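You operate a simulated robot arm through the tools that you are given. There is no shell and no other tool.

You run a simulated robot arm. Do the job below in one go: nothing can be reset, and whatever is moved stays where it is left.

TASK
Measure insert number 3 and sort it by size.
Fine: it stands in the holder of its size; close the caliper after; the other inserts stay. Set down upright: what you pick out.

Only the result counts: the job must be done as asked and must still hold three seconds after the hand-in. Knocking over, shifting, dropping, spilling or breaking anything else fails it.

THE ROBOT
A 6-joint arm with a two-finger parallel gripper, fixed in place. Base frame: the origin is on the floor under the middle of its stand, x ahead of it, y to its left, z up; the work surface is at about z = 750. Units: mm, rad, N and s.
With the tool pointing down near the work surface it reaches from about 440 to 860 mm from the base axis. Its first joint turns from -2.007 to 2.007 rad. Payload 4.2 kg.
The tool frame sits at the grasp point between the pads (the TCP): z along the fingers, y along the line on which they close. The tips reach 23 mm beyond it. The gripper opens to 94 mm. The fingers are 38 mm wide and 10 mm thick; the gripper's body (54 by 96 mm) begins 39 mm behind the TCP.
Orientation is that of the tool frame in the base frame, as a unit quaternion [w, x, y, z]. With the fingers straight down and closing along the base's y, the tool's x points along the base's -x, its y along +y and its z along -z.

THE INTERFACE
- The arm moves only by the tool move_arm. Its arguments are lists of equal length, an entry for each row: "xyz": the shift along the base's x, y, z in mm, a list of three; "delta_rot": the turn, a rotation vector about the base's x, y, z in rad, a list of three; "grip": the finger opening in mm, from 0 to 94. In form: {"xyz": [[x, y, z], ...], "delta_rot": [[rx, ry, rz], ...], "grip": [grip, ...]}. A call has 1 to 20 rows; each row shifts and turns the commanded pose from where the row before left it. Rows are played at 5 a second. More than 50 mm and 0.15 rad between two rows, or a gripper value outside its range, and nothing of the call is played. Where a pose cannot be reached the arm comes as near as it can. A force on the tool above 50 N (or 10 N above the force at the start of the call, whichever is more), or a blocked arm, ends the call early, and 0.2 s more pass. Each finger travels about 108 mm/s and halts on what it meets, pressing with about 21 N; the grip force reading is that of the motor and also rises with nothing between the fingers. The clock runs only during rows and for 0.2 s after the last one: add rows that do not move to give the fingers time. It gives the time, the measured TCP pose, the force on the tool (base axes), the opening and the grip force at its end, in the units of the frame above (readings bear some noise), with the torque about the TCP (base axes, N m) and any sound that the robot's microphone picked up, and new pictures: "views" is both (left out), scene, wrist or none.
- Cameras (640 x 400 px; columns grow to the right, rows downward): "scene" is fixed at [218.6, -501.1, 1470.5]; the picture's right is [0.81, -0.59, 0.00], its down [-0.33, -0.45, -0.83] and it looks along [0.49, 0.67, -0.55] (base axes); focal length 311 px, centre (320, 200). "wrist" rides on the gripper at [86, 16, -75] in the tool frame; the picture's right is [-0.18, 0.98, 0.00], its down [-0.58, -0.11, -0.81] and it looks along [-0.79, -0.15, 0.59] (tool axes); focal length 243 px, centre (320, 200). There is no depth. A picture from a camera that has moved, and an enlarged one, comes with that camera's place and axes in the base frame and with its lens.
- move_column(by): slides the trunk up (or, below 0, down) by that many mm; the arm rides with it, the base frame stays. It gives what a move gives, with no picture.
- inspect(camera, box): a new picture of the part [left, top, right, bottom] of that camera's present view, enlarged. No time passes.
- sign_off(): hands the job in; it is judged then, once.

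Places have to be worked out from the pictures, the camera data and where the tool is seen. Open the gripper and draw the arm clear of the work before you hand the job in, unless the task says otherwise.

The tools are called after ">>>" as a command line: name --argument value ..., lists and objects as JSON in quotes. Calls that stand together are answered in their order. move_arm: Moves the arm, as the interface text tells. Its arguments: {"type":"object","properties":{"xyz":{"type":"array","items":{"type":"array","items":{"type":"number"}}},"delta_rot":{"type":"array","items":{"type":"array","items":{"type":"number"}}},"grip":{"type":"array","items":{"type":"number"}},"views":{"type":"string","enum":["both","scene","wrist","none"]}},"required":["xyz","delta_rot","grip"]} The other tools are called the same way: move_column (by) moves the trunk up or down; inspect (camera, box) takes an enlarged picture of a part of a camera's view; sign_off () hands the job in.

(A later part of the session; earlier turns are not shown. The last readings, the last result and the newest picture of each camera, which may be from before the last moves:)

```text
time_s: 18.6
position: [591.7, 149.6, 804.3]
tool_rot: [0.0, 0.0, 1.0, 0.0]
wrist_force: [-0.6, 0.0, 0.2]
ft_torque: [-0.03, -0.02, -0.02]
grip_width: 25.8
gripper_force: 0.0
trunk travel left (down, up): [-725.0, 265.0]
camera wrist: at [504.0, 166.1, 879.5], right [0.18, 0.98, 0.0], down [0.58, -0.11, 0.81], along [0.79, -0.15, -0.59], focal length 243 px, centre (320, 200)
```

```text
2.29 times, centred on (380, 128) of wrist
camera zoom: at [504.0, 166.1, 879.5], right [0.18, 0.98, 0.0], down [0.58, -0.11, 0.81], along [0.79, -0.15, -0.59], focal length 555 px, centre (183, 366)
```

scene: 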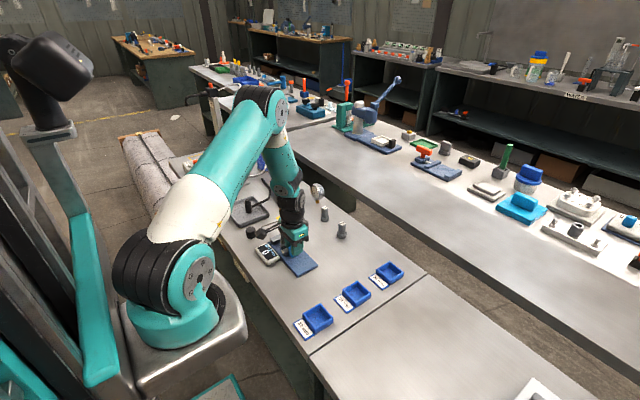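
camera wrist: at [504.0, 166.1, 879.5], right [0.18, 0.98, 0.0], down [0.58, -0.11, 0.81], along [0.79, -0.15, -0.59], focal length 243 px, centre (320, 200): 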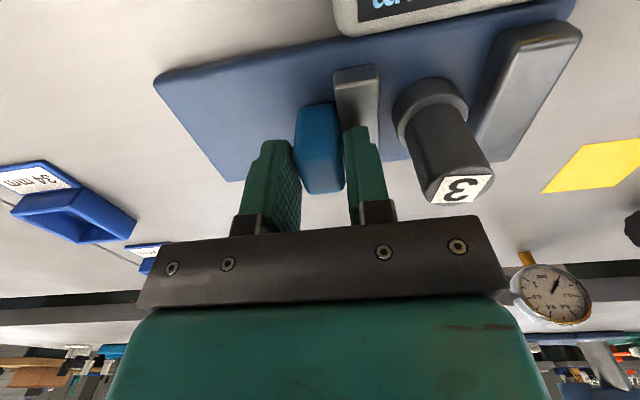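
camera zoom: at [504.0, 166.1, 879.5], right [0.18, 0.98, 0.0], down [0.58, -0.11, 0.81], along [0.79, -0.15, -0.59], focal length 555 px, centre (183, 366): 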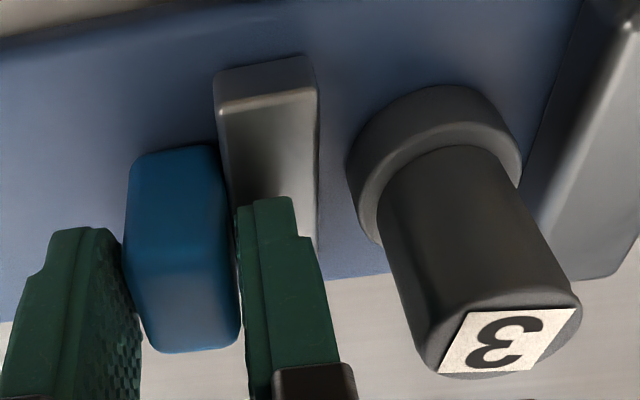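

Forces are back to zero in the loose straddle. I'll push on with the -y finger in 2 mm steps. The slider face is about 8 mm short of the flange.

>>> move_arm --xyz '[[0, 2, 0.5], [0, 2, 0.5], [0, 2, 0], [0, 2, 0], [0, 2, 0], [0, 2, 0], [0, 0, 0]]' --delta_rot '[[0, 0, 0], [0, 0, 0], [0, 0, 0], [0, 0, 0], [0, 0, 0], [0, 0, 0], [0, 0, 0]]' --grip '[26, 26, 26, 26, 26, 26, 26]' --views "both"

>>> inspect --camera "wrist" --box '[240, 40, 520, 215]'

>>> inspect --camera "scene" --box '[250, 215, 340, 275]'

```text
time_s: 20.2
position: [590.2, 162.2, 806.8]
tool_rot: [0.001, 0.0, 1.0, 0.0]
wrist_force: [1.0, -0.1, 0.4]
ft_torque: [-0.02, 0.01, 0.02]
grip_width: 26.1
gripper_force: 0.4
trunk travel left (down, up): [-725.0, 265.0]
camera wrist: at [503.5, 178.2, 881.6], right [0.18, 0.98, 0.0], down [0.58, -0.11, 0.81], along [0.79, -0.15, -0.59], focal length 243 px, centre (320, 200)
```

scene: 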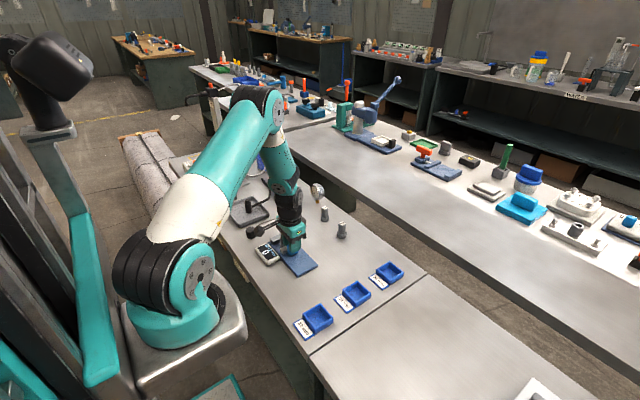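
wrist: 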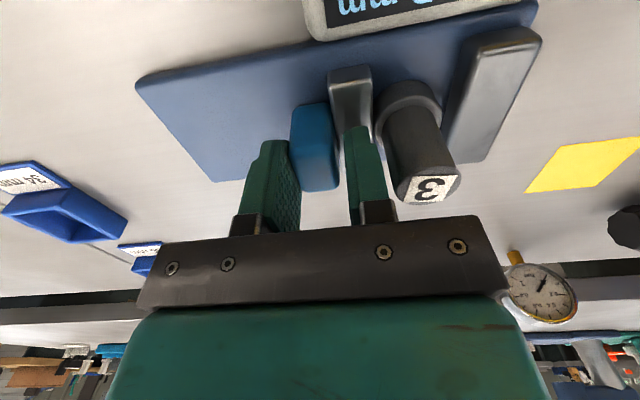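

```text
2.29 times, centred on (380, 128) of wrist
camera zoom: at [503.5, 178.2, 881.6], right [0.18, 0.98, 0.0], down [0.58, -0.11, 0.81], along [0.79, -0.15, -0.59], focal length 555 px, centre (183, 366)
```

zoom: 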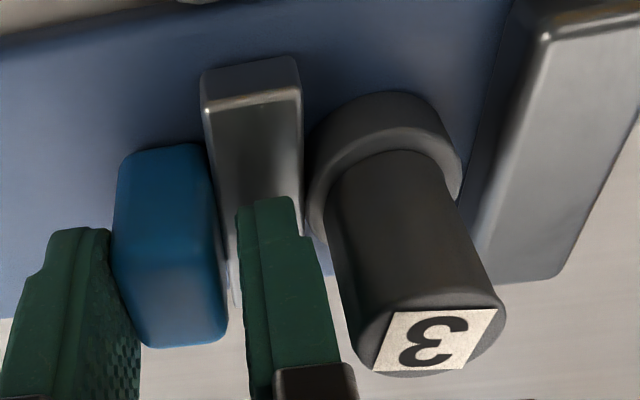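

```text
6.67 times, centred on (295, 245) of scene
camera zoom: at [218.6, -501.1, 1470.5], right [0.81, -0.59, 0.0], down [-0.33, -0.45, -0.83], along [0.49, 0.67, -0.55], focal length 2075 px, centre (487, -100)
```

zoom: 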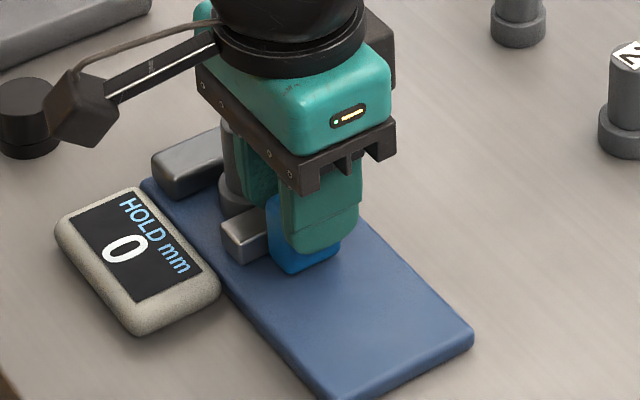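

The slider slides easily and has just reached the flange. I'll keep pushing so the insert moves the last 8–10 mm to the fixed jaw.

>>> move_arm --xyz '[[0, 2, 0], [0, 2, 0], [0, 2, 0], [0, 1, 0], [0, 0, 0]]' --delta_rot '[[0, 0, 0], [0, 0, 0], [0, 0, 0], [0, 0, 0], [0, 0, 0]]' --grip '[26, 26, 26, 26, 26]' --views "both"

>>> inspect --camera "wrist" --box '[240, 40, 520, 215]'

>>> inspect --camera "scene" --box '[250, 215, 340, 275]'

```text
time_s: 21.4
position: [590.2, 168.1, 807.2]
tool_rot: [0.0, 0.0, 1.0, 0.0]
wrist_force: [1.2, -1.5, 1.2]
ft_torque: [-0.04, 0.0, 0.01]
grip_width: 26.9
gripper_force: 0.8
trunk travel left (down, up): [-725.0, 265.0]
camera wrist: at [503.3, 184.6, 882.2], right [0.18, 0.98, 0.0], down [0.58, -0.11, 0.81], along [0.79, -0.15, -0.59], focal length 243 px, centre (320, 200)
```

scene: 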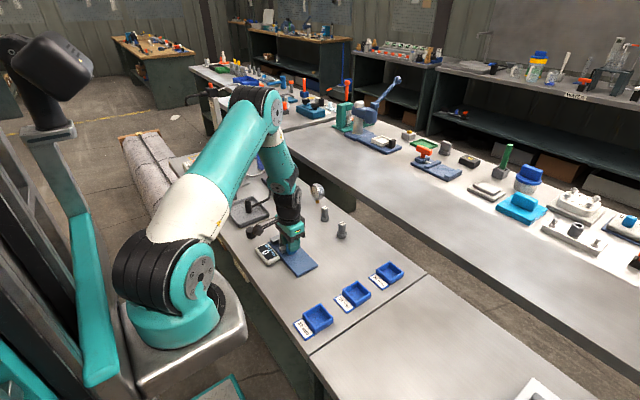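
wrist: 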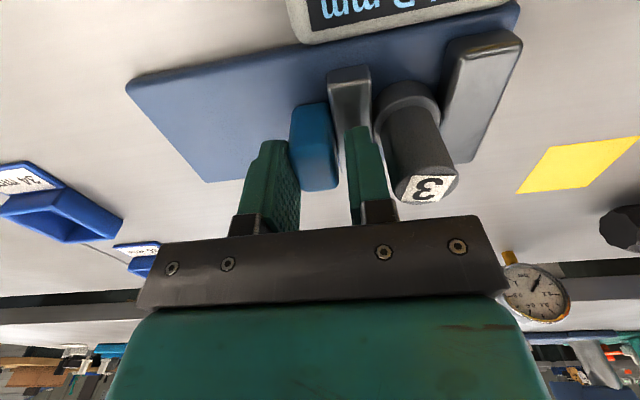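

```text
2.29 times, centred on (380, 128) of wrist
camera zoom: at [503.3, 184.6, 882.2], right [0.18, 0.98, 0.0], down [0.58, -0.11, 0.81], along [0.79, -0.15, -0.59], focal length 555 px, centre (183, 366)
```

zoom: 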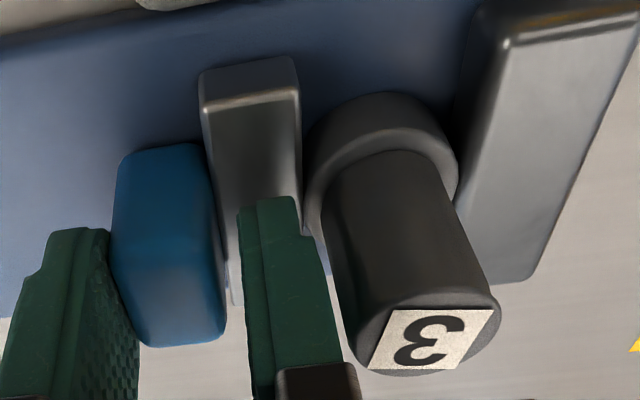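

```text
6.67 times, centred on (295, 245) of scene
camera zoom: at [218.6, -501.1, 1470.5], right [0.81, -0.59, 0.0], down [-0.33, -0.45, -0.83], along [0.49, 0.67, -0.55], focal length 2075 px, centre (487, -100)
```

zoom: 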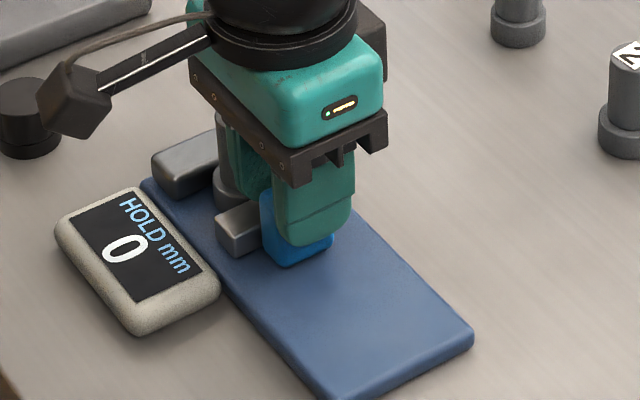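

The slider is pushing the insert along, and only a few millimetres remain to the fixed jaw. I'll continue in 1 mm steps until contact force builds.

>>> move_arm --xyz '[[0, 1, 0], [0, 1, 0], [0, 1, 0], [0, 1, 0], [0, 1, 0], [0, 0, 0]]' --delta_rot '[[0, 0, 0], [0, 0, 0], [0, 0, 0], [0, 0, 0], [0, 0, 0], [0, 0, 0]]' --grip '[26, 26, 26, 26, 26, 26]' --views "both"

>>> inspect --camera "wrist" --box '[240, 40, 520, 215]'

>>> inspect --camera "scene" --box '[250, 215, 340, 275]'

```text
time_s: 22.8
position: [591.6, 171.3, 807.5]
tool_rot: [0.0, 0.001, 1.0, 0.0]
wrist_force: [1.9, -16.2, -6.6]
ft_torque: [-0.04, -0.09, 0.17]
grip_width: 31.7
gripper_force: 6.6
trunk travel left (down, up): [-725.0, 265.0]
camera wrist: at [504.0, 187.6, 882.2], right [0.19, 0.98, 0.0], down [0.58, -0.11, 0.81], along [0.79, -0.15, -0.59], focal length 243 px, centre (320, 200)
```

scene: 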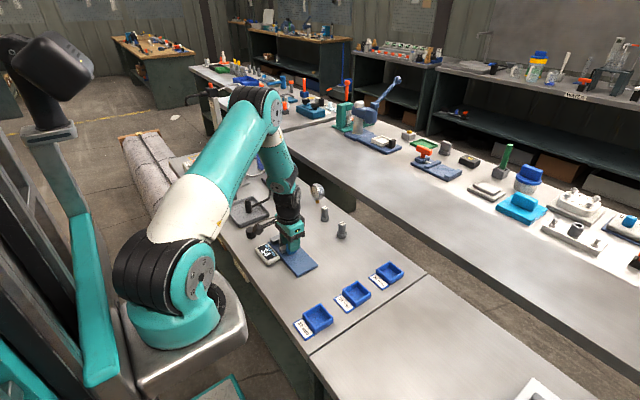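
wrist: 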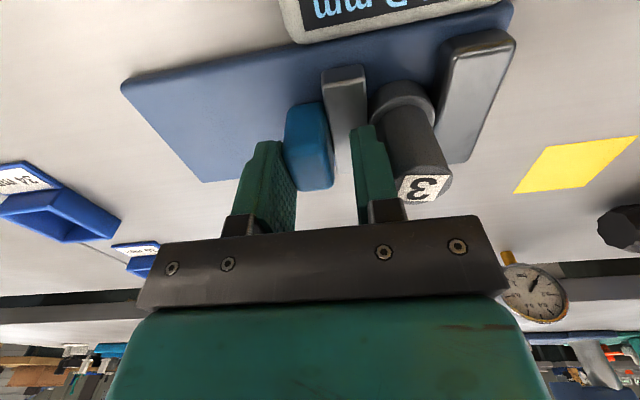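

```text
2.29 times, centred on (380, 128) of wrist
camera zoom: at [504.0, 187.6, 882.2], right [0.19, 0.98, 0.0], down [0.58, -0.11, 0.81], along [0.79, -0.15, -0.59], focal length 555 px, centre (183, 366)
```

zoom: 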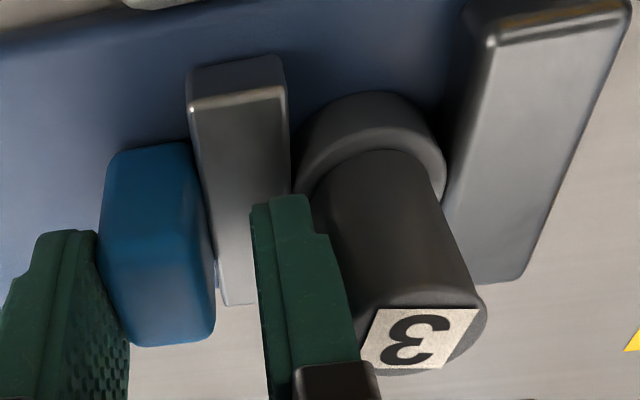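

```text
6.67 times, centred on (295, 245) of scene
camera zoom: at [218.6, -501.1, 1470.5], right [0.81, -0.59, 0.0], down [-0.33, -0.45, -0.83], along [0.49, 0.67, -0.55], focal length 2075 px, centre (487, -100)
```

zoom: 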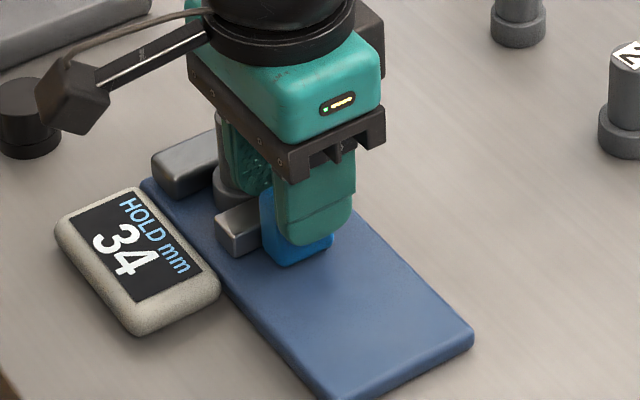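

The push force rose to 16 N with the insert against both jaws, and the display now reads 34. I'll zoom in to confirm the digits.

>>> inspect --camera "scene" --box '[254, 238, 286, 270]'

```text
12.50 times, centred on (270, 254) of scene
camera zoom: at [218.6, -501.1, 1470.5], right [0.81, -0.59, 0.0], down [-0.33, -0.45, -0.83], along [0.49, 0.67, -0.55], focal length 3891 px, centre (945, -475)
```

zoom: 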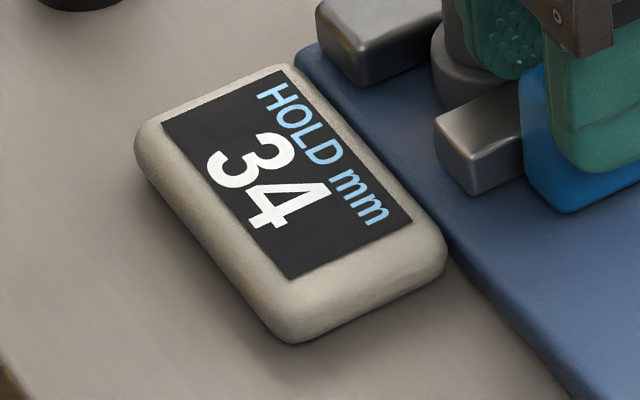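

It reads 34 mm, so insert 3 belongs in the 34 mm holder. I'll back the slider off in -y with the loose straddle so the insert is free.

>>> move_arm --xyz '[[0, -3, 0], [0, -3, 0], [0, -3, 0], [0, -3, 0], [0, -3, 0], [0, -3, 0], [0, -3, 0], [0, -3, 0], [0, 0, 0]]' --delta_rot '[[0, 0, 0], [0, 0, 0], [0, 0, 0], [0, 0, 0], [0, 0, 0], [0, 0, 0], [0, 0, 0], [0, 0, 0], [0, 0, 0]]' --grip '[26, 26, 26, 26, 26, 26, 26, 26, 26]' --views "both"

>>> inspect --camera "wrist" --box '[240, 40, 520, 215]'

>>> inspect --camera "scene" --box '[250, 215, 340, 275]'

```text
time_s: 24.8
position: [589.4, 150.2, 808.7]
tool_rot: [0.001, 0.0, 1.0, 0.0]
wrist_force: [0.7, 0.3, 0.6]
ft_torque: [-0.01, 0.0, 0.03]
grip_width: 26.3
gripper_force: 0.1
trunk travel left (down, up): [-725.0, 265.0]
camera wrist: at [503.7, 166.0, 882.7], right [0.18, 0.98, 0.0], down [0.58, -0.11, 0.81], along [0.79, -0.15, -0.59], focal length 243 px, centre (320, 200)
```

scene: 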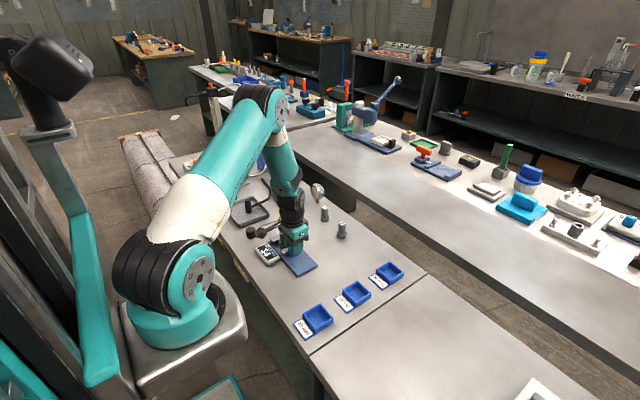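
wrist: 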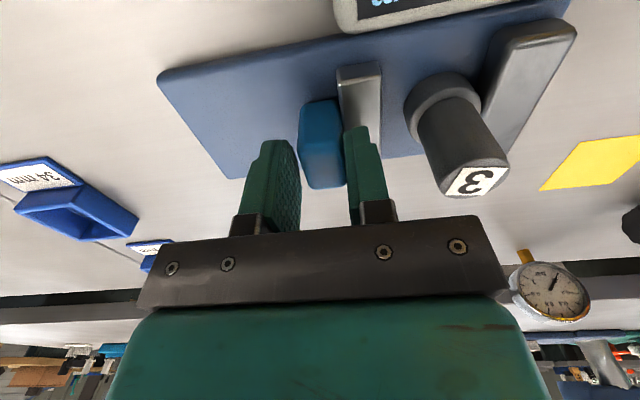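

```text
2.29 times, centred on (380, 128) of wrist
camera zoom: at [503.7, 166.0, 882.7], right [0.18, 0.98, 0.0], down [0.58, -0.11, 0.81], along [0.79, -0.15, -0.59], focal length 555 px, centre (183, 366)
```

zoom: 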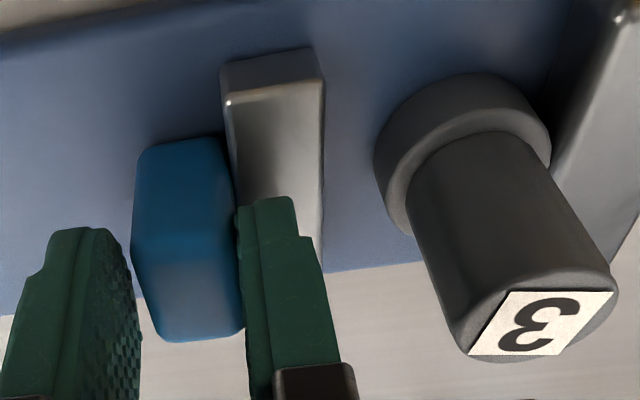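

```text
6.67 times, centred on (295, 245) of scene
camera zoom: at [218.6, -501.1, 1470.5], right [0.81, -0.59, 0.0], down [-0.33, -0.45, -0.83], along [0.49, 0.67, -0.55], focal length 2075 px, centre (487, -100)
```

zoom: 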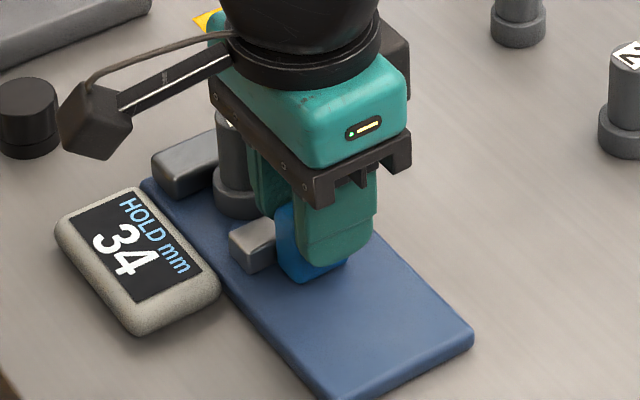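

The insert is free and still upright, and the display holds 34. I'll open the fingers a little, rise clear of the block, and move above the insert for a fresh look at its position.

>>> move_arm --xyz '[[0, 1, 0], [0, 0, 0], [0, 0, 25], [0, 0, 35], [0, 21, 0], [0, 21, 0], [0, 21, 0], [0, 0, 0]]' --delta_rot '[[0, 0, 0], [0, 0, 0], [0, 0, 0], [0, 0, 0], [0, 0, 0], [0, 0, 0], [0, 0, 0], [0, 0, 0]]' --grip '[34, 34, 34, 50, 54, 54, 54, 54]' --views "both"

>>> inspect --camera "wrist" --box '[200, 0, 440, 150]'

>>> inspect --camera "scene" --box '[250, 215, 340, 275]'

```text
time_s: 26.6
position: [592.0, 214.7, 864.6]
tool_rot: [0.0, 0.0, 1.0, 0.001]
wrist_force: [0.4, -0.7, 0.0]
ft_torque: [0.03, -0.02, -0.02]
grip_width: 53.9
gripper_force: 0.0
trunk travel left (down, up): [-725.0, 265.0]
camera wrist: at [504.6, 231.1, 939.7], right [0.18, 0.98, 0.0], down [0.58, -0.11, 0.81], along [0.79, -0.15, -0.59], focal length 243 px, centre (320, 200)
```

scene: 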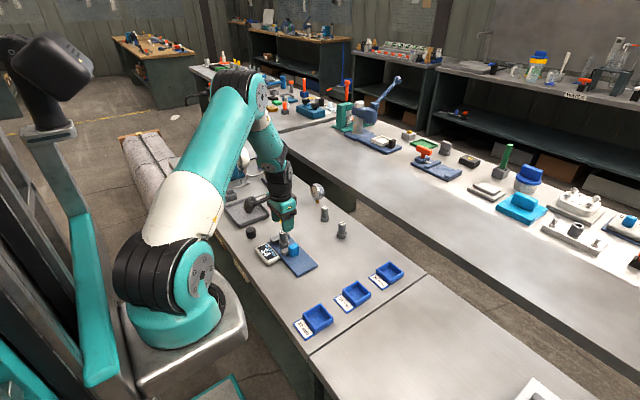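
wrist: 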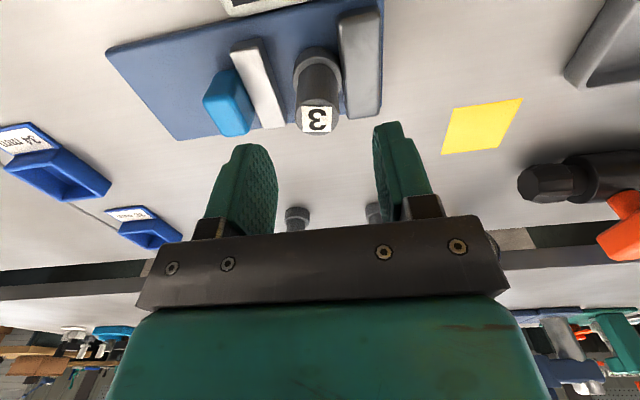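

```text
2.67 times, centred on (320, 75) of wrist
camera zoom: at [504.6, 231.1, 939.7], right [0.18, 0.98, 0.0], down [0.58, -0.11, 0.81], along [0.79, -0.15, -0.59], focal length 647 px, centre (320, 533)
```

zoom: 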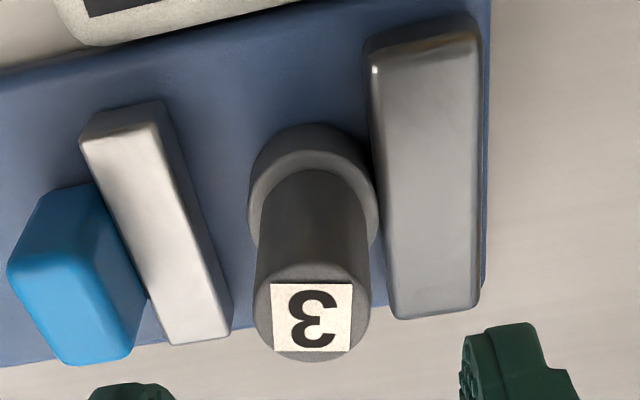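

```text
6.67 times, centred on (295, 245) of scene
camera zoom: at [218.6, -501.1, 1470.5], right [0.81, -0.59, 0.0], down [-0.33, -0.45, -0.83], along [0.49, 0.67, -0.55], focal length 2075 px, centre (487, -100)
```

zoom: 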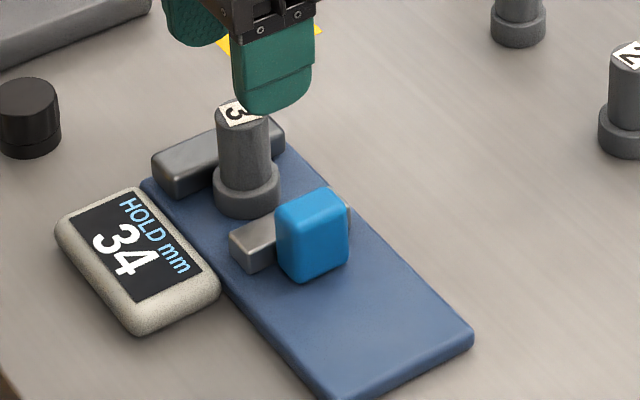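

The insert stands square against the fixed jaw, about 1.5 mm off the tool centre. I'll correct that, go down to the same grip height as before with the tips above the jaws, and close on the stem.

>>> move_arm --xyz '[[1.2, -1.7, 0], [0, 0, -20], [0, 0, -20], [0, 0, -15.5], [0, 0, 0], [0, 0, 0], [0, 0, 0], [0, 0, 0]]' --delta_rot '[[0, 0, 0], [0, 0, 0], [0, 0, 0], [0, 0, 0], [0, 0, 0], [0, 0, 0], [0, 0, 0], [0, 0, 0]]' --grip '[46, 46, 46, 46, 46, 30, 20, 20]' --views "both"

```text
time_s: 28.4
position: [592.1, 211.1, 812.3]
tool_rot: [0.0, 0.0, 1.0, -0.001]
wrist_force: [0.7, -0.5, 1.9]
ft_torque: [0.06, 0.02, 0.02]
grip_width: 24.6
gripper_force: 20.7
trunk travel left (down, up): [-725.0, 265.0]
camera wrist: at [505.3, 227.6, 886.9], right [0.18, 0.98, 0.0], down [0.58, -0.11, 0.81], along [0.79, -0.15, -0.59], focal length 243 px, centre (320, 200)
```

scene: 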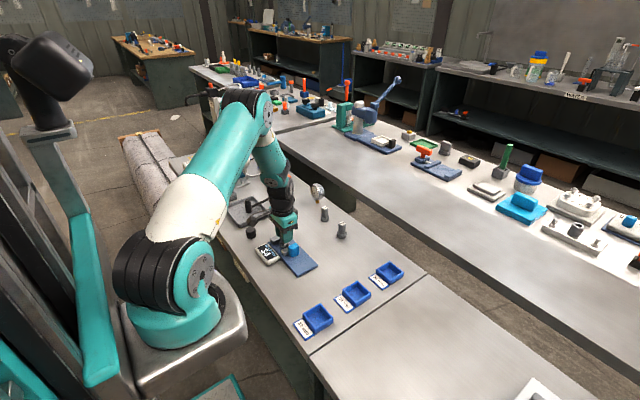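
wrist: 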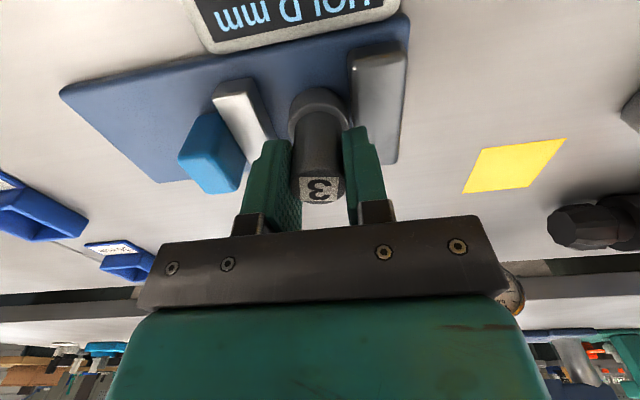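

The stem is gripped at 24.6 mm. I'll lift it clear of the caliper and carry it toward the holders, stopping where I can see the 34 mm holder beside the fingers.

>>> move_arm --xyz '[[0, 0, 10], [0, 0, 34], [0, 0, 34.6], [1, -36, 0], [2, -36, 0], [2, -36, 0], [2, -37, 0], [1, -36, 0], [0, 0, 0]]' --delta_rot '[[0, 0, 0], [0, 0, 0], [0, 0, 0], [0, 0, 0], [0, 0, 0], [0, 0, 0], [0, 0, 0], [0, 0, 0], [0, 0, 0]]' --grip '[20, 20, 20, 20, 20, 20, 20, 20, 20]' --views "both"

>>> inspect --camera "wrist" --box '[130, 50, 370, 200]'

>>> inspect --camera "scene" --box '[250, 215, 410, 340]'

```text
time_s: 30.4
position: [597.7, 30.7, 890.7]
tool_rot: [0.0, -0.001, 1.0, 0.0]
wrist_force: [-0.5, -0.4, -0.4]
ft_torque: [-0.01, 0.01, 0.01]
grip_width: 25.1
gripper_force: 21.8
trunk travel left (down, up): [-725.0, 265.0]
camera wrist: at [511.4, 46.8, 966.2], right [0.18, 0.98, 0.0], down [0.58, -0.11, 0.81], along [0.79, -0.15, -0.59], focal length 243 px, centre (320, 200)
```

scene: 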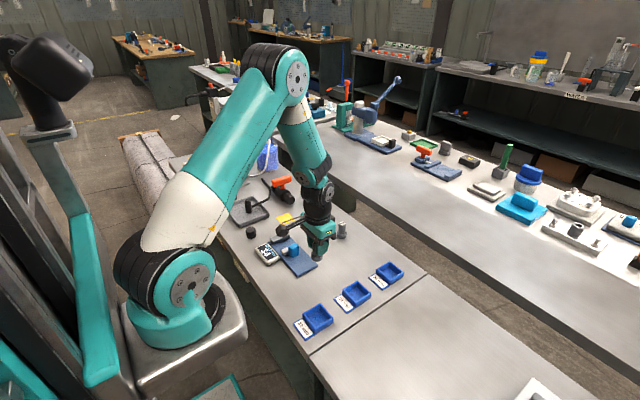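
wrist: 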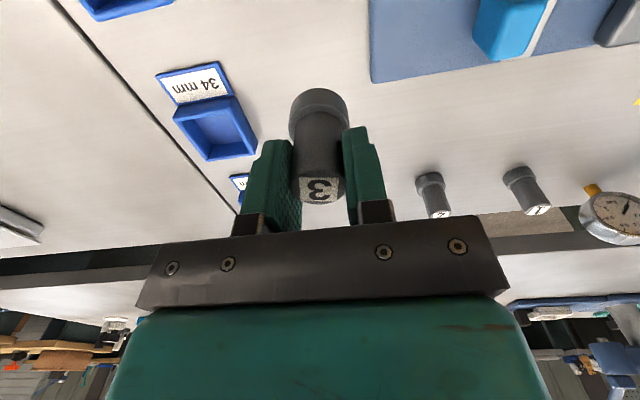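

```text
2.67 times, centred on (250, 125) of wrist
camera zoom: at [511.4, 46.8, 966.2], right [0.18, 0.98, 0.0], down [0.58, -0.11, 0.81], along [0.79, -0.15, -0.59], focal length 647 px, centre (507, 400)
```

zoom: 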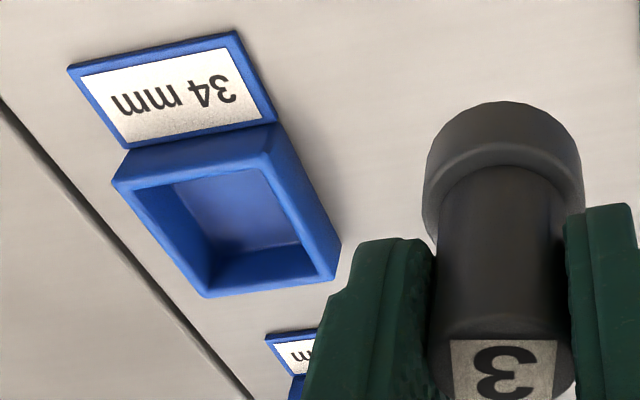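

```text
3.20 times, centred on (330, 278) of scene
camera zoom: at [218.6, -501.1, 1470.5], right [0.81, -0.59, 0.0], down [-0.33, -0.45, -0.83], along [0.49, 0.67, -0.55], focal length 996 px, centre (288, -48)
```

zoom: 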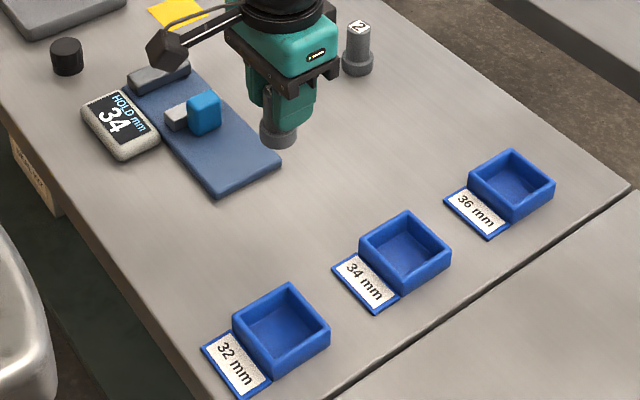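

From this view the 34 mm holder's rim spans x 625–682, y -113 to -55 at z≈770, so its centre is about (653.5, -84.3). The scene estimate agrees. I'll carry the insert over it and lower it to just above the rim for a check.

>>> move_arm --xyz '[[17.8, -38.2, 0], [17.8, -38.2, 0], [17.7, -38.2, 0], [0, 0, -22], [0, 0, -22], [0, 0, 0], [0, 0, 0]]' --delta_rot '[[0, 0, 0], [0, 0, 0], [0, 0, 0], [0, 0, 0], [0, 0, 0], [0, 0, 0], [0, 0, 0]]' --grip '[20, 20, 20, 20, 20, 20, 20]' --views "both"

>>> inspect --camera "wrist" --box '[210, 20, 420, 150]'

>>> inspect --camera "scene" --box '[310, 235, 400, 310]'

```text
time_s: 32.0
position: [653.3, -81.2, 847.2]
tool_rot: [0.001, 0.001, 1.0, 0.0]
wrist_force: [0.2, -0.7, -0.6]
ft_torque: [-0.03, -0.01, -0.01]
grip_width: 24.8
gripper_force: 20.9
trunk travel left (down, up): [-725.0, 265.0]
camera wrist: at [566.5, -66.1, 922.7], right [0.18, 0.98, 0.0], down [0.58, -0.11, 0.81], along [0.79, -0.15, -0.59], focal length 243 px, centre (320, 200)
```

scene: 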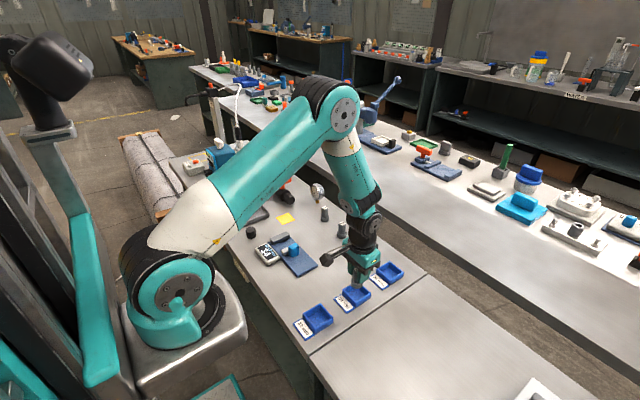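
wrist: 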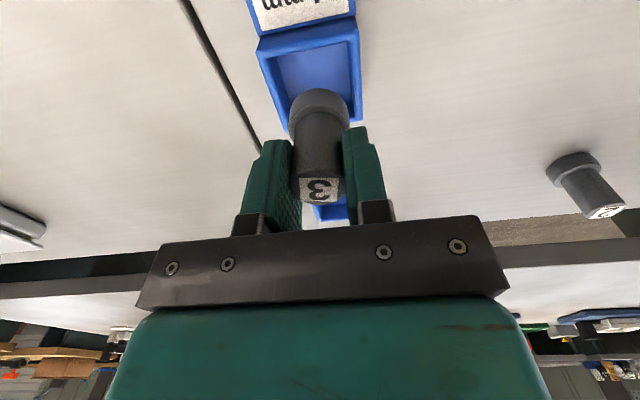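

```text
3.05 times, centred on (315, 85) of wrist
camera zoom: at [566.5, -66.1, 922.7], right [0.18, 0.98, 0.0], down [0.58, -0.11, 0.81], along [0.79, -0.15, -0.59], focal length 739 px, centre (335, 550)
```

zoom: 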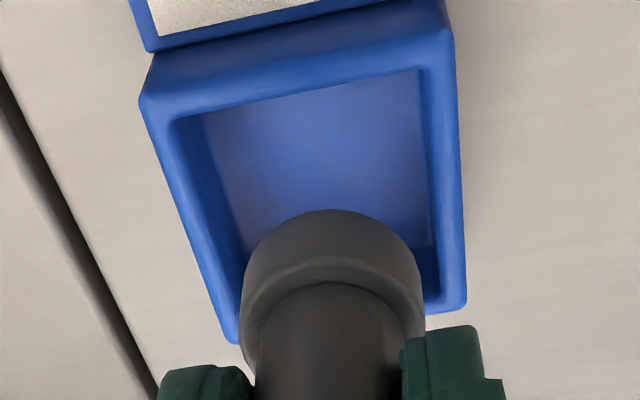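

```text
5.33 times, centred on (355, 272) of scene
camera zoom: at [218.6, -501.1, 1470.5], right [0.81, -0.59, 0.0], down [-0.33, -0.45, -0.83], along [0.49, 0.67, -0.55], focal length 1660 px, centre (133, -187)
```

zoom: 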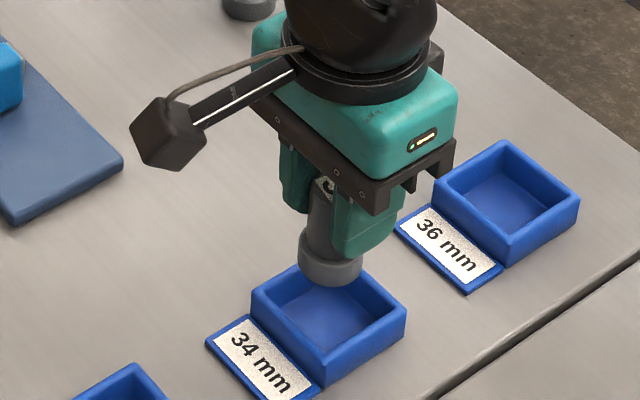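

The holder centre lies about 2.5 mm to -x and 2 mm to -y of the insert axis, so I'll correct that. Then I'll lower the insert inside the walls to a few millimetres above the floor.

>>> move_arm --xyz '[[-2.5, -2.2, 0], [0, 0, -12], [0, 0, -12], [0, 0, -10], [0, 0, 0], [0, 0, 0]]' --delta_rot '[[0, 0, 0], [0, 0, 0], [0, 0, 0], [0, 0, 0], [0, 0, 0], [0, 0, 0]]' --grip '[20, 20, 20, 20, 20, 20]' --views "both"

>>> inspect --camera "wrist" --box '[210, 20, 420, 150]'

>>> inspect --camera "scene" --box '[310, 235, 400, 310]'

```text
time_s: 33.4
position: [652.0, -85.7, 812.4]
tool_rot: [0.001, 0.0, 1.0, 0.0]
wrist_force: [0.4, -0.8, 0.0]
ft_torque: [0.0, 0.03, -0.02]
grip_width: 24.7
gripper_force: 20.8
trunk travel left (down, up): [-725.0, 265.0]
camera wrist: at [564.0, -68.8, 886.8], right [0.18, 0.98, 0.0], down [0.58, -0.11, 0.81], along [0.79, -0.15, -0.59], focal length 243 px, centre (320, 200)
```

scene: 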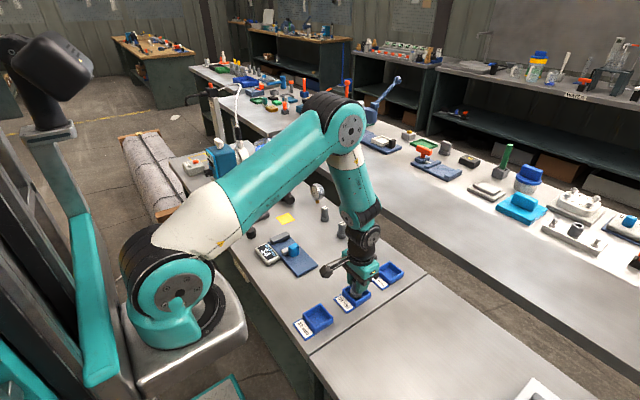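
wrist: 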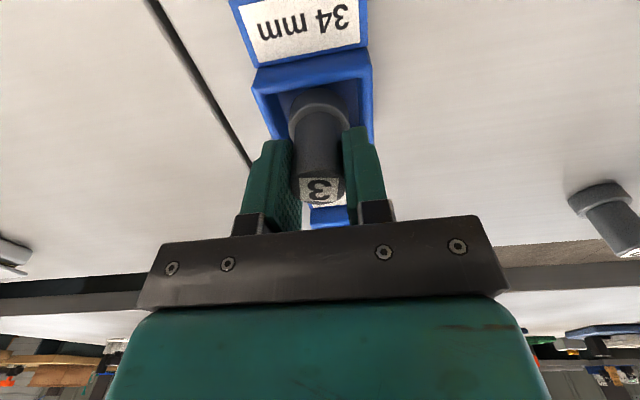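

```text
3.05 times, centred on (315, 85) of wrist
camera zoom: at [564.0, -68.8, 886.8], right [0.18, 0.98, 0.0], down [0.58, -0.11, 0.81], along [0.79, -0.15, -0.59], focal length 739 px, centre (335, 550)
```

zoom: 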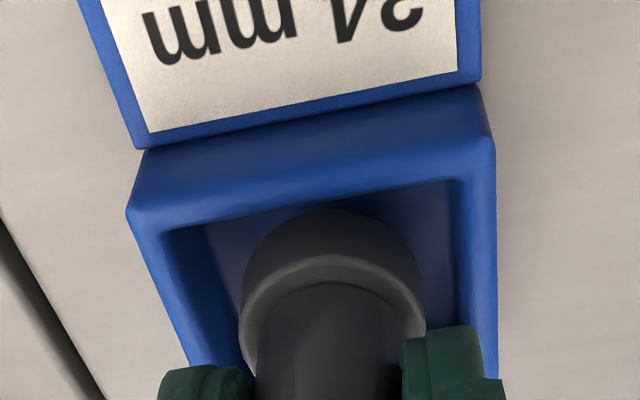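

```text
5.33 times, centred on (355, 272) of scene
camera zoom: at [218.6, -501.1, 1470.5], right [0.81, -0.59, 0.0], down [-0.33, -0.45, -0.83], along [0.49, 0.67, -0.55], focal length 1660 px, centre (133, -187)
```

zoom: 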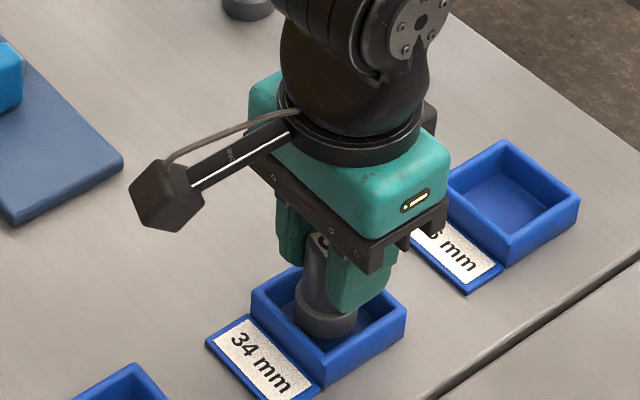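

The insert hangs centred inside the holder walls with clearance all around. I'll step down 1 mm at a time until the floor takes the weight.

>>> move_arm --xyz '[[0, 0, -1.5], [0, 0, -1.5], [0, 0, -1], [0, 0, -1], [0, 0, 0]]' --delta_rot '[[0, 0, 0], [0, 0, 0], [0, 0, 0], [0, 0, 0], [0, 0, 0]]' --grip '[20, 20, 20, 20, 20]' --views "none"

```text
time_s: 34.6
position: [651.4, -87.4, 806.5]
tool_rot: [0.0, 0.0, 1.0, 0.0]
wrist_force: [-0.5, 0.5, -0.5]
ft_torque: [-0.01, 0.0, 0.02]
grip_width: 24.9
gripper_force: 20.8
trunk travel left (down, up): [-725.0, 265.0]
```

There's no contact yet at commanded z 807. I'll continue in 1 mm steps.

>>> move_arm --xyz '[[0, 0, -1], [0, 0, -1], [0, 0, 0]]' --delta_rot '[[0, 0, 0], [0, 0, 0], [0, 0, 0]]' --grip '[20, 20, 20]' --views "none"

```text
time_s: 35.4
position: [649.9, -87.3, 804.7]
tool_rot: [0.0, 0.0, 1.0, -0.001]
wrist_force: [0.1, -0.6, -0.5]
ft_torque: [-0.05, 0.01, -0.01]
grip_width: 24.8
gripper_force: 21.7
trunk travel left (down, up): [-725.0, 265.0]
```

Still no contact at commanded z 805. I'll go down two more single millimetre steps.

>>> move_arm --xyz '[[0, 0, -1], [0, 0, -0.7], [0, 0, 0]]' --delta_rot '[[0, 0, 0], [0, 0, 0], [0, 0, 0]]' --grip '[20, 20, 20]' --views "both"

```text
time_s: 36.2
position: [650.9, -85.4, 803.9]
tool_rot: [0.001, 0.001, 1.0, -0.001]
wrist_force: [0.7, -0.8, -0.7]
ft_torque: [-0.01, -0.02, 0.03]
grip_width: 24.8
gripper_force: 21.3
trunk travel left (down, up): [-725.0, 265.0]
camera wrist: at [564.3, -69.2, 877.7], right [0.18, 0.98, 0.0], down [0.58, -0.11, 0.81], along [0.79, -0.15, -0.59], focal length 243 px, centre (320, 200)
```

scene: 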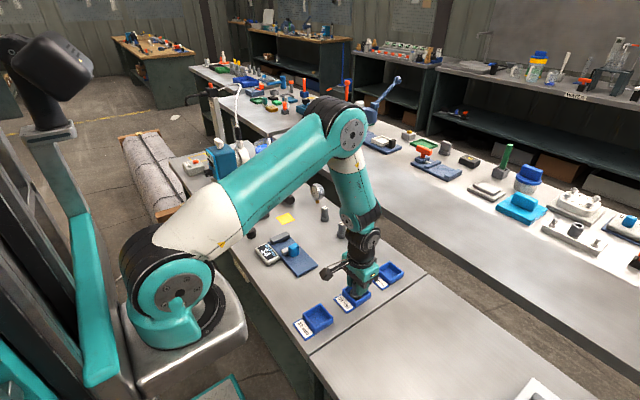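
wrist: 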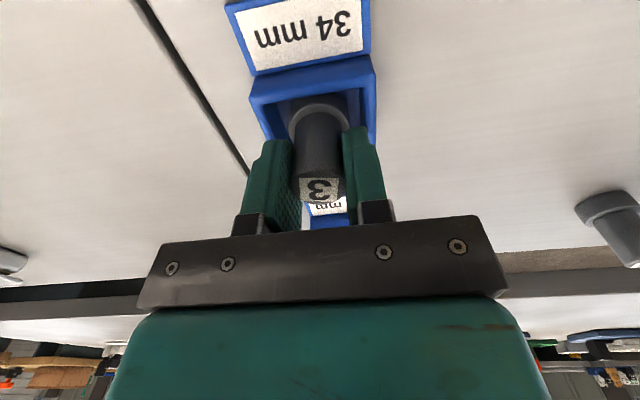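

Commanded z is 803.3, the insert's foot is at about 754, and there's still no floor contact. I'll keep stepping down gently and watch the force.

>>> move_arm --xyz '[[0, 0, -0.7], [0, 0, -0.7], [0, 0, 0]]' --delta_rot '[[0, 0, 0], [0, 0, 0], [0, 0, 0]]' --grip '[20, 20, 20]' --views "none"

```text
time_s: 37.0
position: [650.4, -86.2, 801.2]
tool_rot: [0.0, 0.0, 1.0, 0.001]
wrist_force: [0.0, 0.4, -0.4]
ft_torque: [0.0, 0.01, 0.02]
grip_width: 25.0
gripper_force: 21.2
trunk travel left (down, up): [-725.0, 265.0]
```

Still free at commanded z 801.9, with the tips about 9 mm above the rim. I'll take another short step down.

>>> move_arm --xyz '[[0, 0, -0.7], [0, 0, -0.7], [0, 0, 0]]' --delta_rot '[[0, 0, 0], [0, 0, 0], [0, 0, 0]]' --grip '[20, 20, 20]' --views "none"

```text
time_s: 37.8
position: [651.5, -87.5, 800.0]
tool_rot: [0.0, -0.001, 1.0, 0.001]
wrist_force: [0.4, -0.2, -0.6]
ft_torque: [-0.03, 0.02, 0.03]
grip_width: 25.0
gripper_force: 20.6
trunk travel left (down, up): [-725.0, 265.0]
```

No contact yet at 800.5. I'll continue in 0.7 mm steps.

>>> move_arm --xyz '[[0, 0, -0.7], [0, 0, -0.7], [0, 0, 0]]' --delta_rot '[[0, 0, 0], [0, 0, 0], [0, 0, 0]]' --grip '[20, 20, 20]' --views "none"

```text
time_s: 38.6
position: [651.3, -86.8, 799.0]
tool_rot: [-0.001, 0.0, 1.0, 0.0]
wrist_force: [-4.3, -2.8, 16.2]
ft_torque: [-0.1, 0.27, -0.01]
grip_width: 24.7
gripper_force: 20.9
trunk travel left (down, up): [-725.0, 265.0]
```

The floor is touched at about 16 N. I'll ease off slightly, open the fingers, and rise straight up.

>>> move_arm --xyz '[[0, 0, 0.6], [0, 0, 0], [0, 0, 0], [0, 0, 0], [0, 0, 15], [0, 0, 30], [0, 0, 30], [0, 0, 0]]' --delta_rot '[[0, 0, 0], [0, 0, 0], [0, 0, 0], [0, 0, 0], [0, 0, 0], [0, 0, 0], [0, 0, 0], [0, 0, 0]]' --grip '[20, 30, 44, 44, 44, 44, 44, 44]' --views "both"

>>> inspect --camera "wrist" --box '[230, 0, 430, 130]'

>>> inspect --camera "scene" --box '[310, 235, 400, 310]'

```text
time_s: 40.4
position: [651.4, -86.3, 872.3]
tool_rot: [0.0, 0.0, 1.0, 0.0]
wrist_force: [-0.4, -0.4, 0.7]
ft_torque: [-0.06, -0.01, 0.0]
grip_width: 43.9
gripper_force: 0.0
trunk travel left (down, up): [-725.0, 265.0]
camera wrist: at [564.2, -69.8, 947.5], right [0.18, 0.98, 0.0], down [0.58, -0.11, 0.81], along [0.79, -0.15, -0.59], focal length 243 px, centre (320, 200)
```

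scene: 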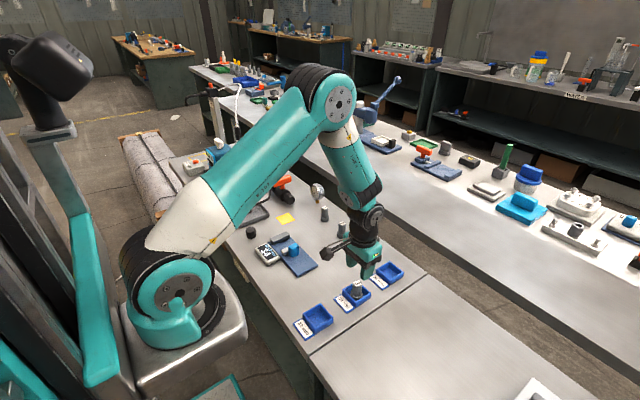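
wrist: 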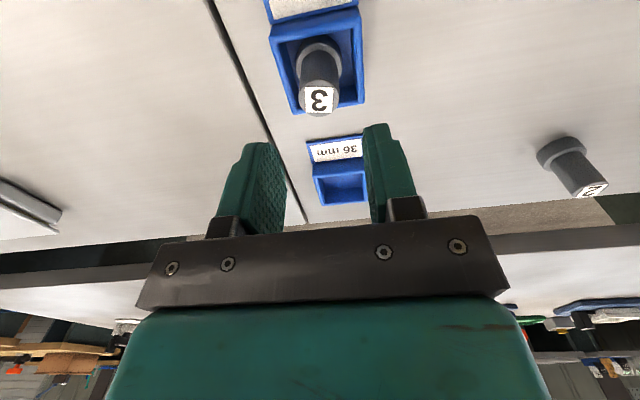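

```text
3.08 times, centred on (330, 65) of wrist
camera zoom: at [564.2, -69.8, 947.5], right [0.18, 0.98, 0.0], down [0.58, -0.11, 0.81], along [0.79, -0.15, -0.59], focal length 746 px, centre (289, 615)
```

zoom: 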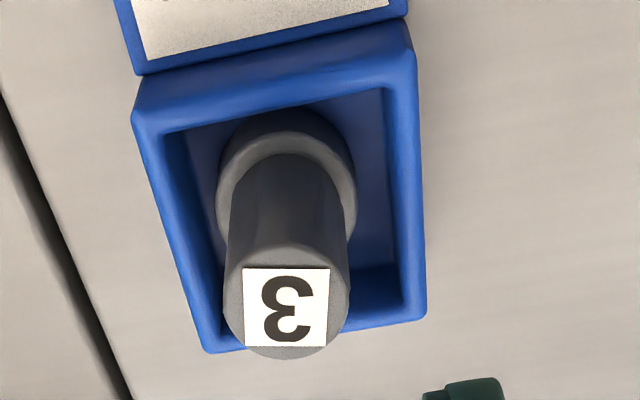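

```text
5.33 times, centred on (355, 272) of scene
camera zoom: at [218.6, -501.1, 1470.5], right [0.81, -0.59, 0.0], down [-0.33, -0.45, -0.83], along [0.49, 0.67, -0.55], focal length 1660 px, centre (133, -187)
```

zoom: 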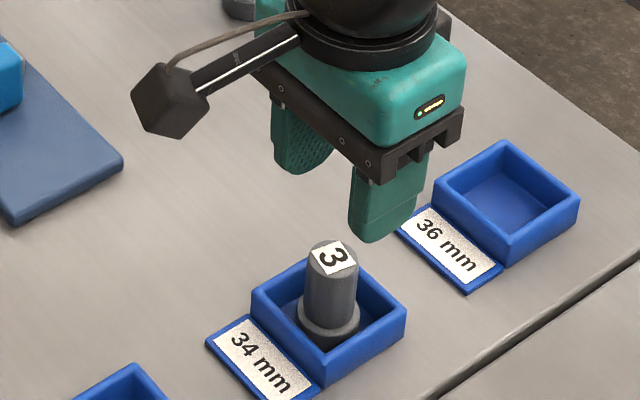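

Insert 3 stands upright inside the 34 mm holder and the fingers are clear. Next is closing the caliper, so I'll go back over the thumb block, now near (591, 151), and look before going down.

>>> move_arm --xyz '[[0, 0, 15], [-10, 39.5, 0], [-10, 39.5, 0], [-10, 39.5, 0], [-10, 39.5, 0], [-10, 39.5, 0], [-10, 40, 0], [0, 0, -30], [0, 0, -25], [0, 0, 0]]' --delta_rot '[[0, 0, 0], [0, 0, 0], [0, 0, 0], [0, 0, 0], [0, 0, 0], [0, 0, 0], [0, 0, 0], [0, 0, 0], [0, 0, 0], [0, 0, 0]]' --grip '[44, 44, 44, 46, 48, 48, 48, 48, 48, 48]' --views "both"

>>> inspect --camera "wrist" --box '[220, 10, 460, 160]'

>>> inspect --camera "scene" --box '[300, 225, 420, 310]'

```text
time_s: 42.6
position: [590.7, 151.3, 835.6]
tool_rot: [0.0, 0.0, 1.0, 0.0]
wrist_force: [0.2, 0.1, -0.1]
ft_torque: [-0.02, -0.04, 0.03]
grip_width: 48.0
gripper_force: 0.0
trunk travel left (down, up): [-725.0, 265.0]
camera wrist: at [504.0, 167.0, 911.3], right [0.18, 0.98, 0.0], down [0.58, -0.11, 0.81], along [0.79, -0.15, -0.59], focal length 243 px, centre (320, 200)
```

scene: 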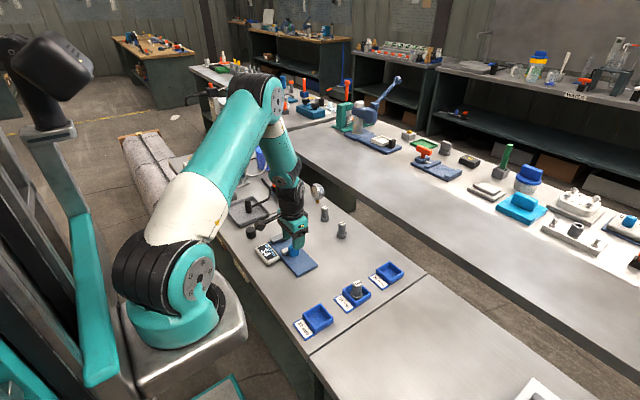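
wrist: 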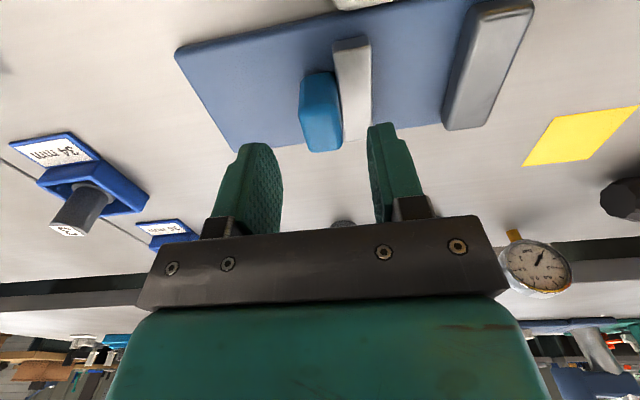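

```text
2.67 times, centred on (340, 85) of wrist
camera zoom: at [504.0, 167.0, 911.3], right [0.18, 0.98, 0.0], down [0.58, -0.11, 0.81], along [0.79, -0.15, -0.59], focal length 647 px, centre (267, 507)
```

zoom: 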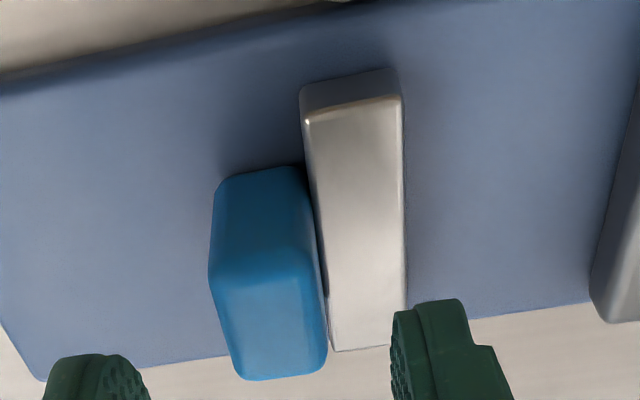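

```text
4.71 times, centred on (360, 268) of scene
camera zoom: at [218.6, -501.1, 1470.5], right [0.81, -0.59, 0.0], down [-0.33, -0.45, -0.83], along [0.49, 0.67, -0.55], focal length 1465 px, centre (132, -118)
```

zoom: 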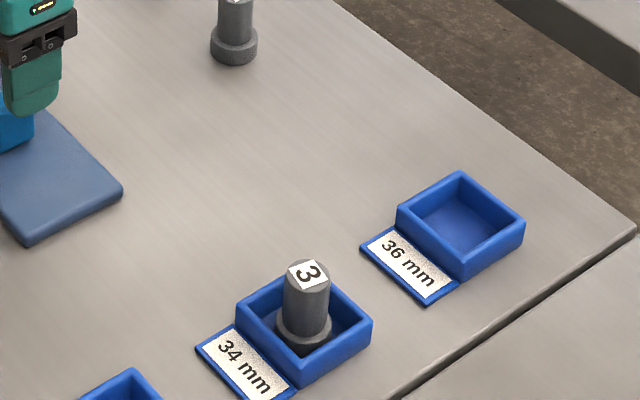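

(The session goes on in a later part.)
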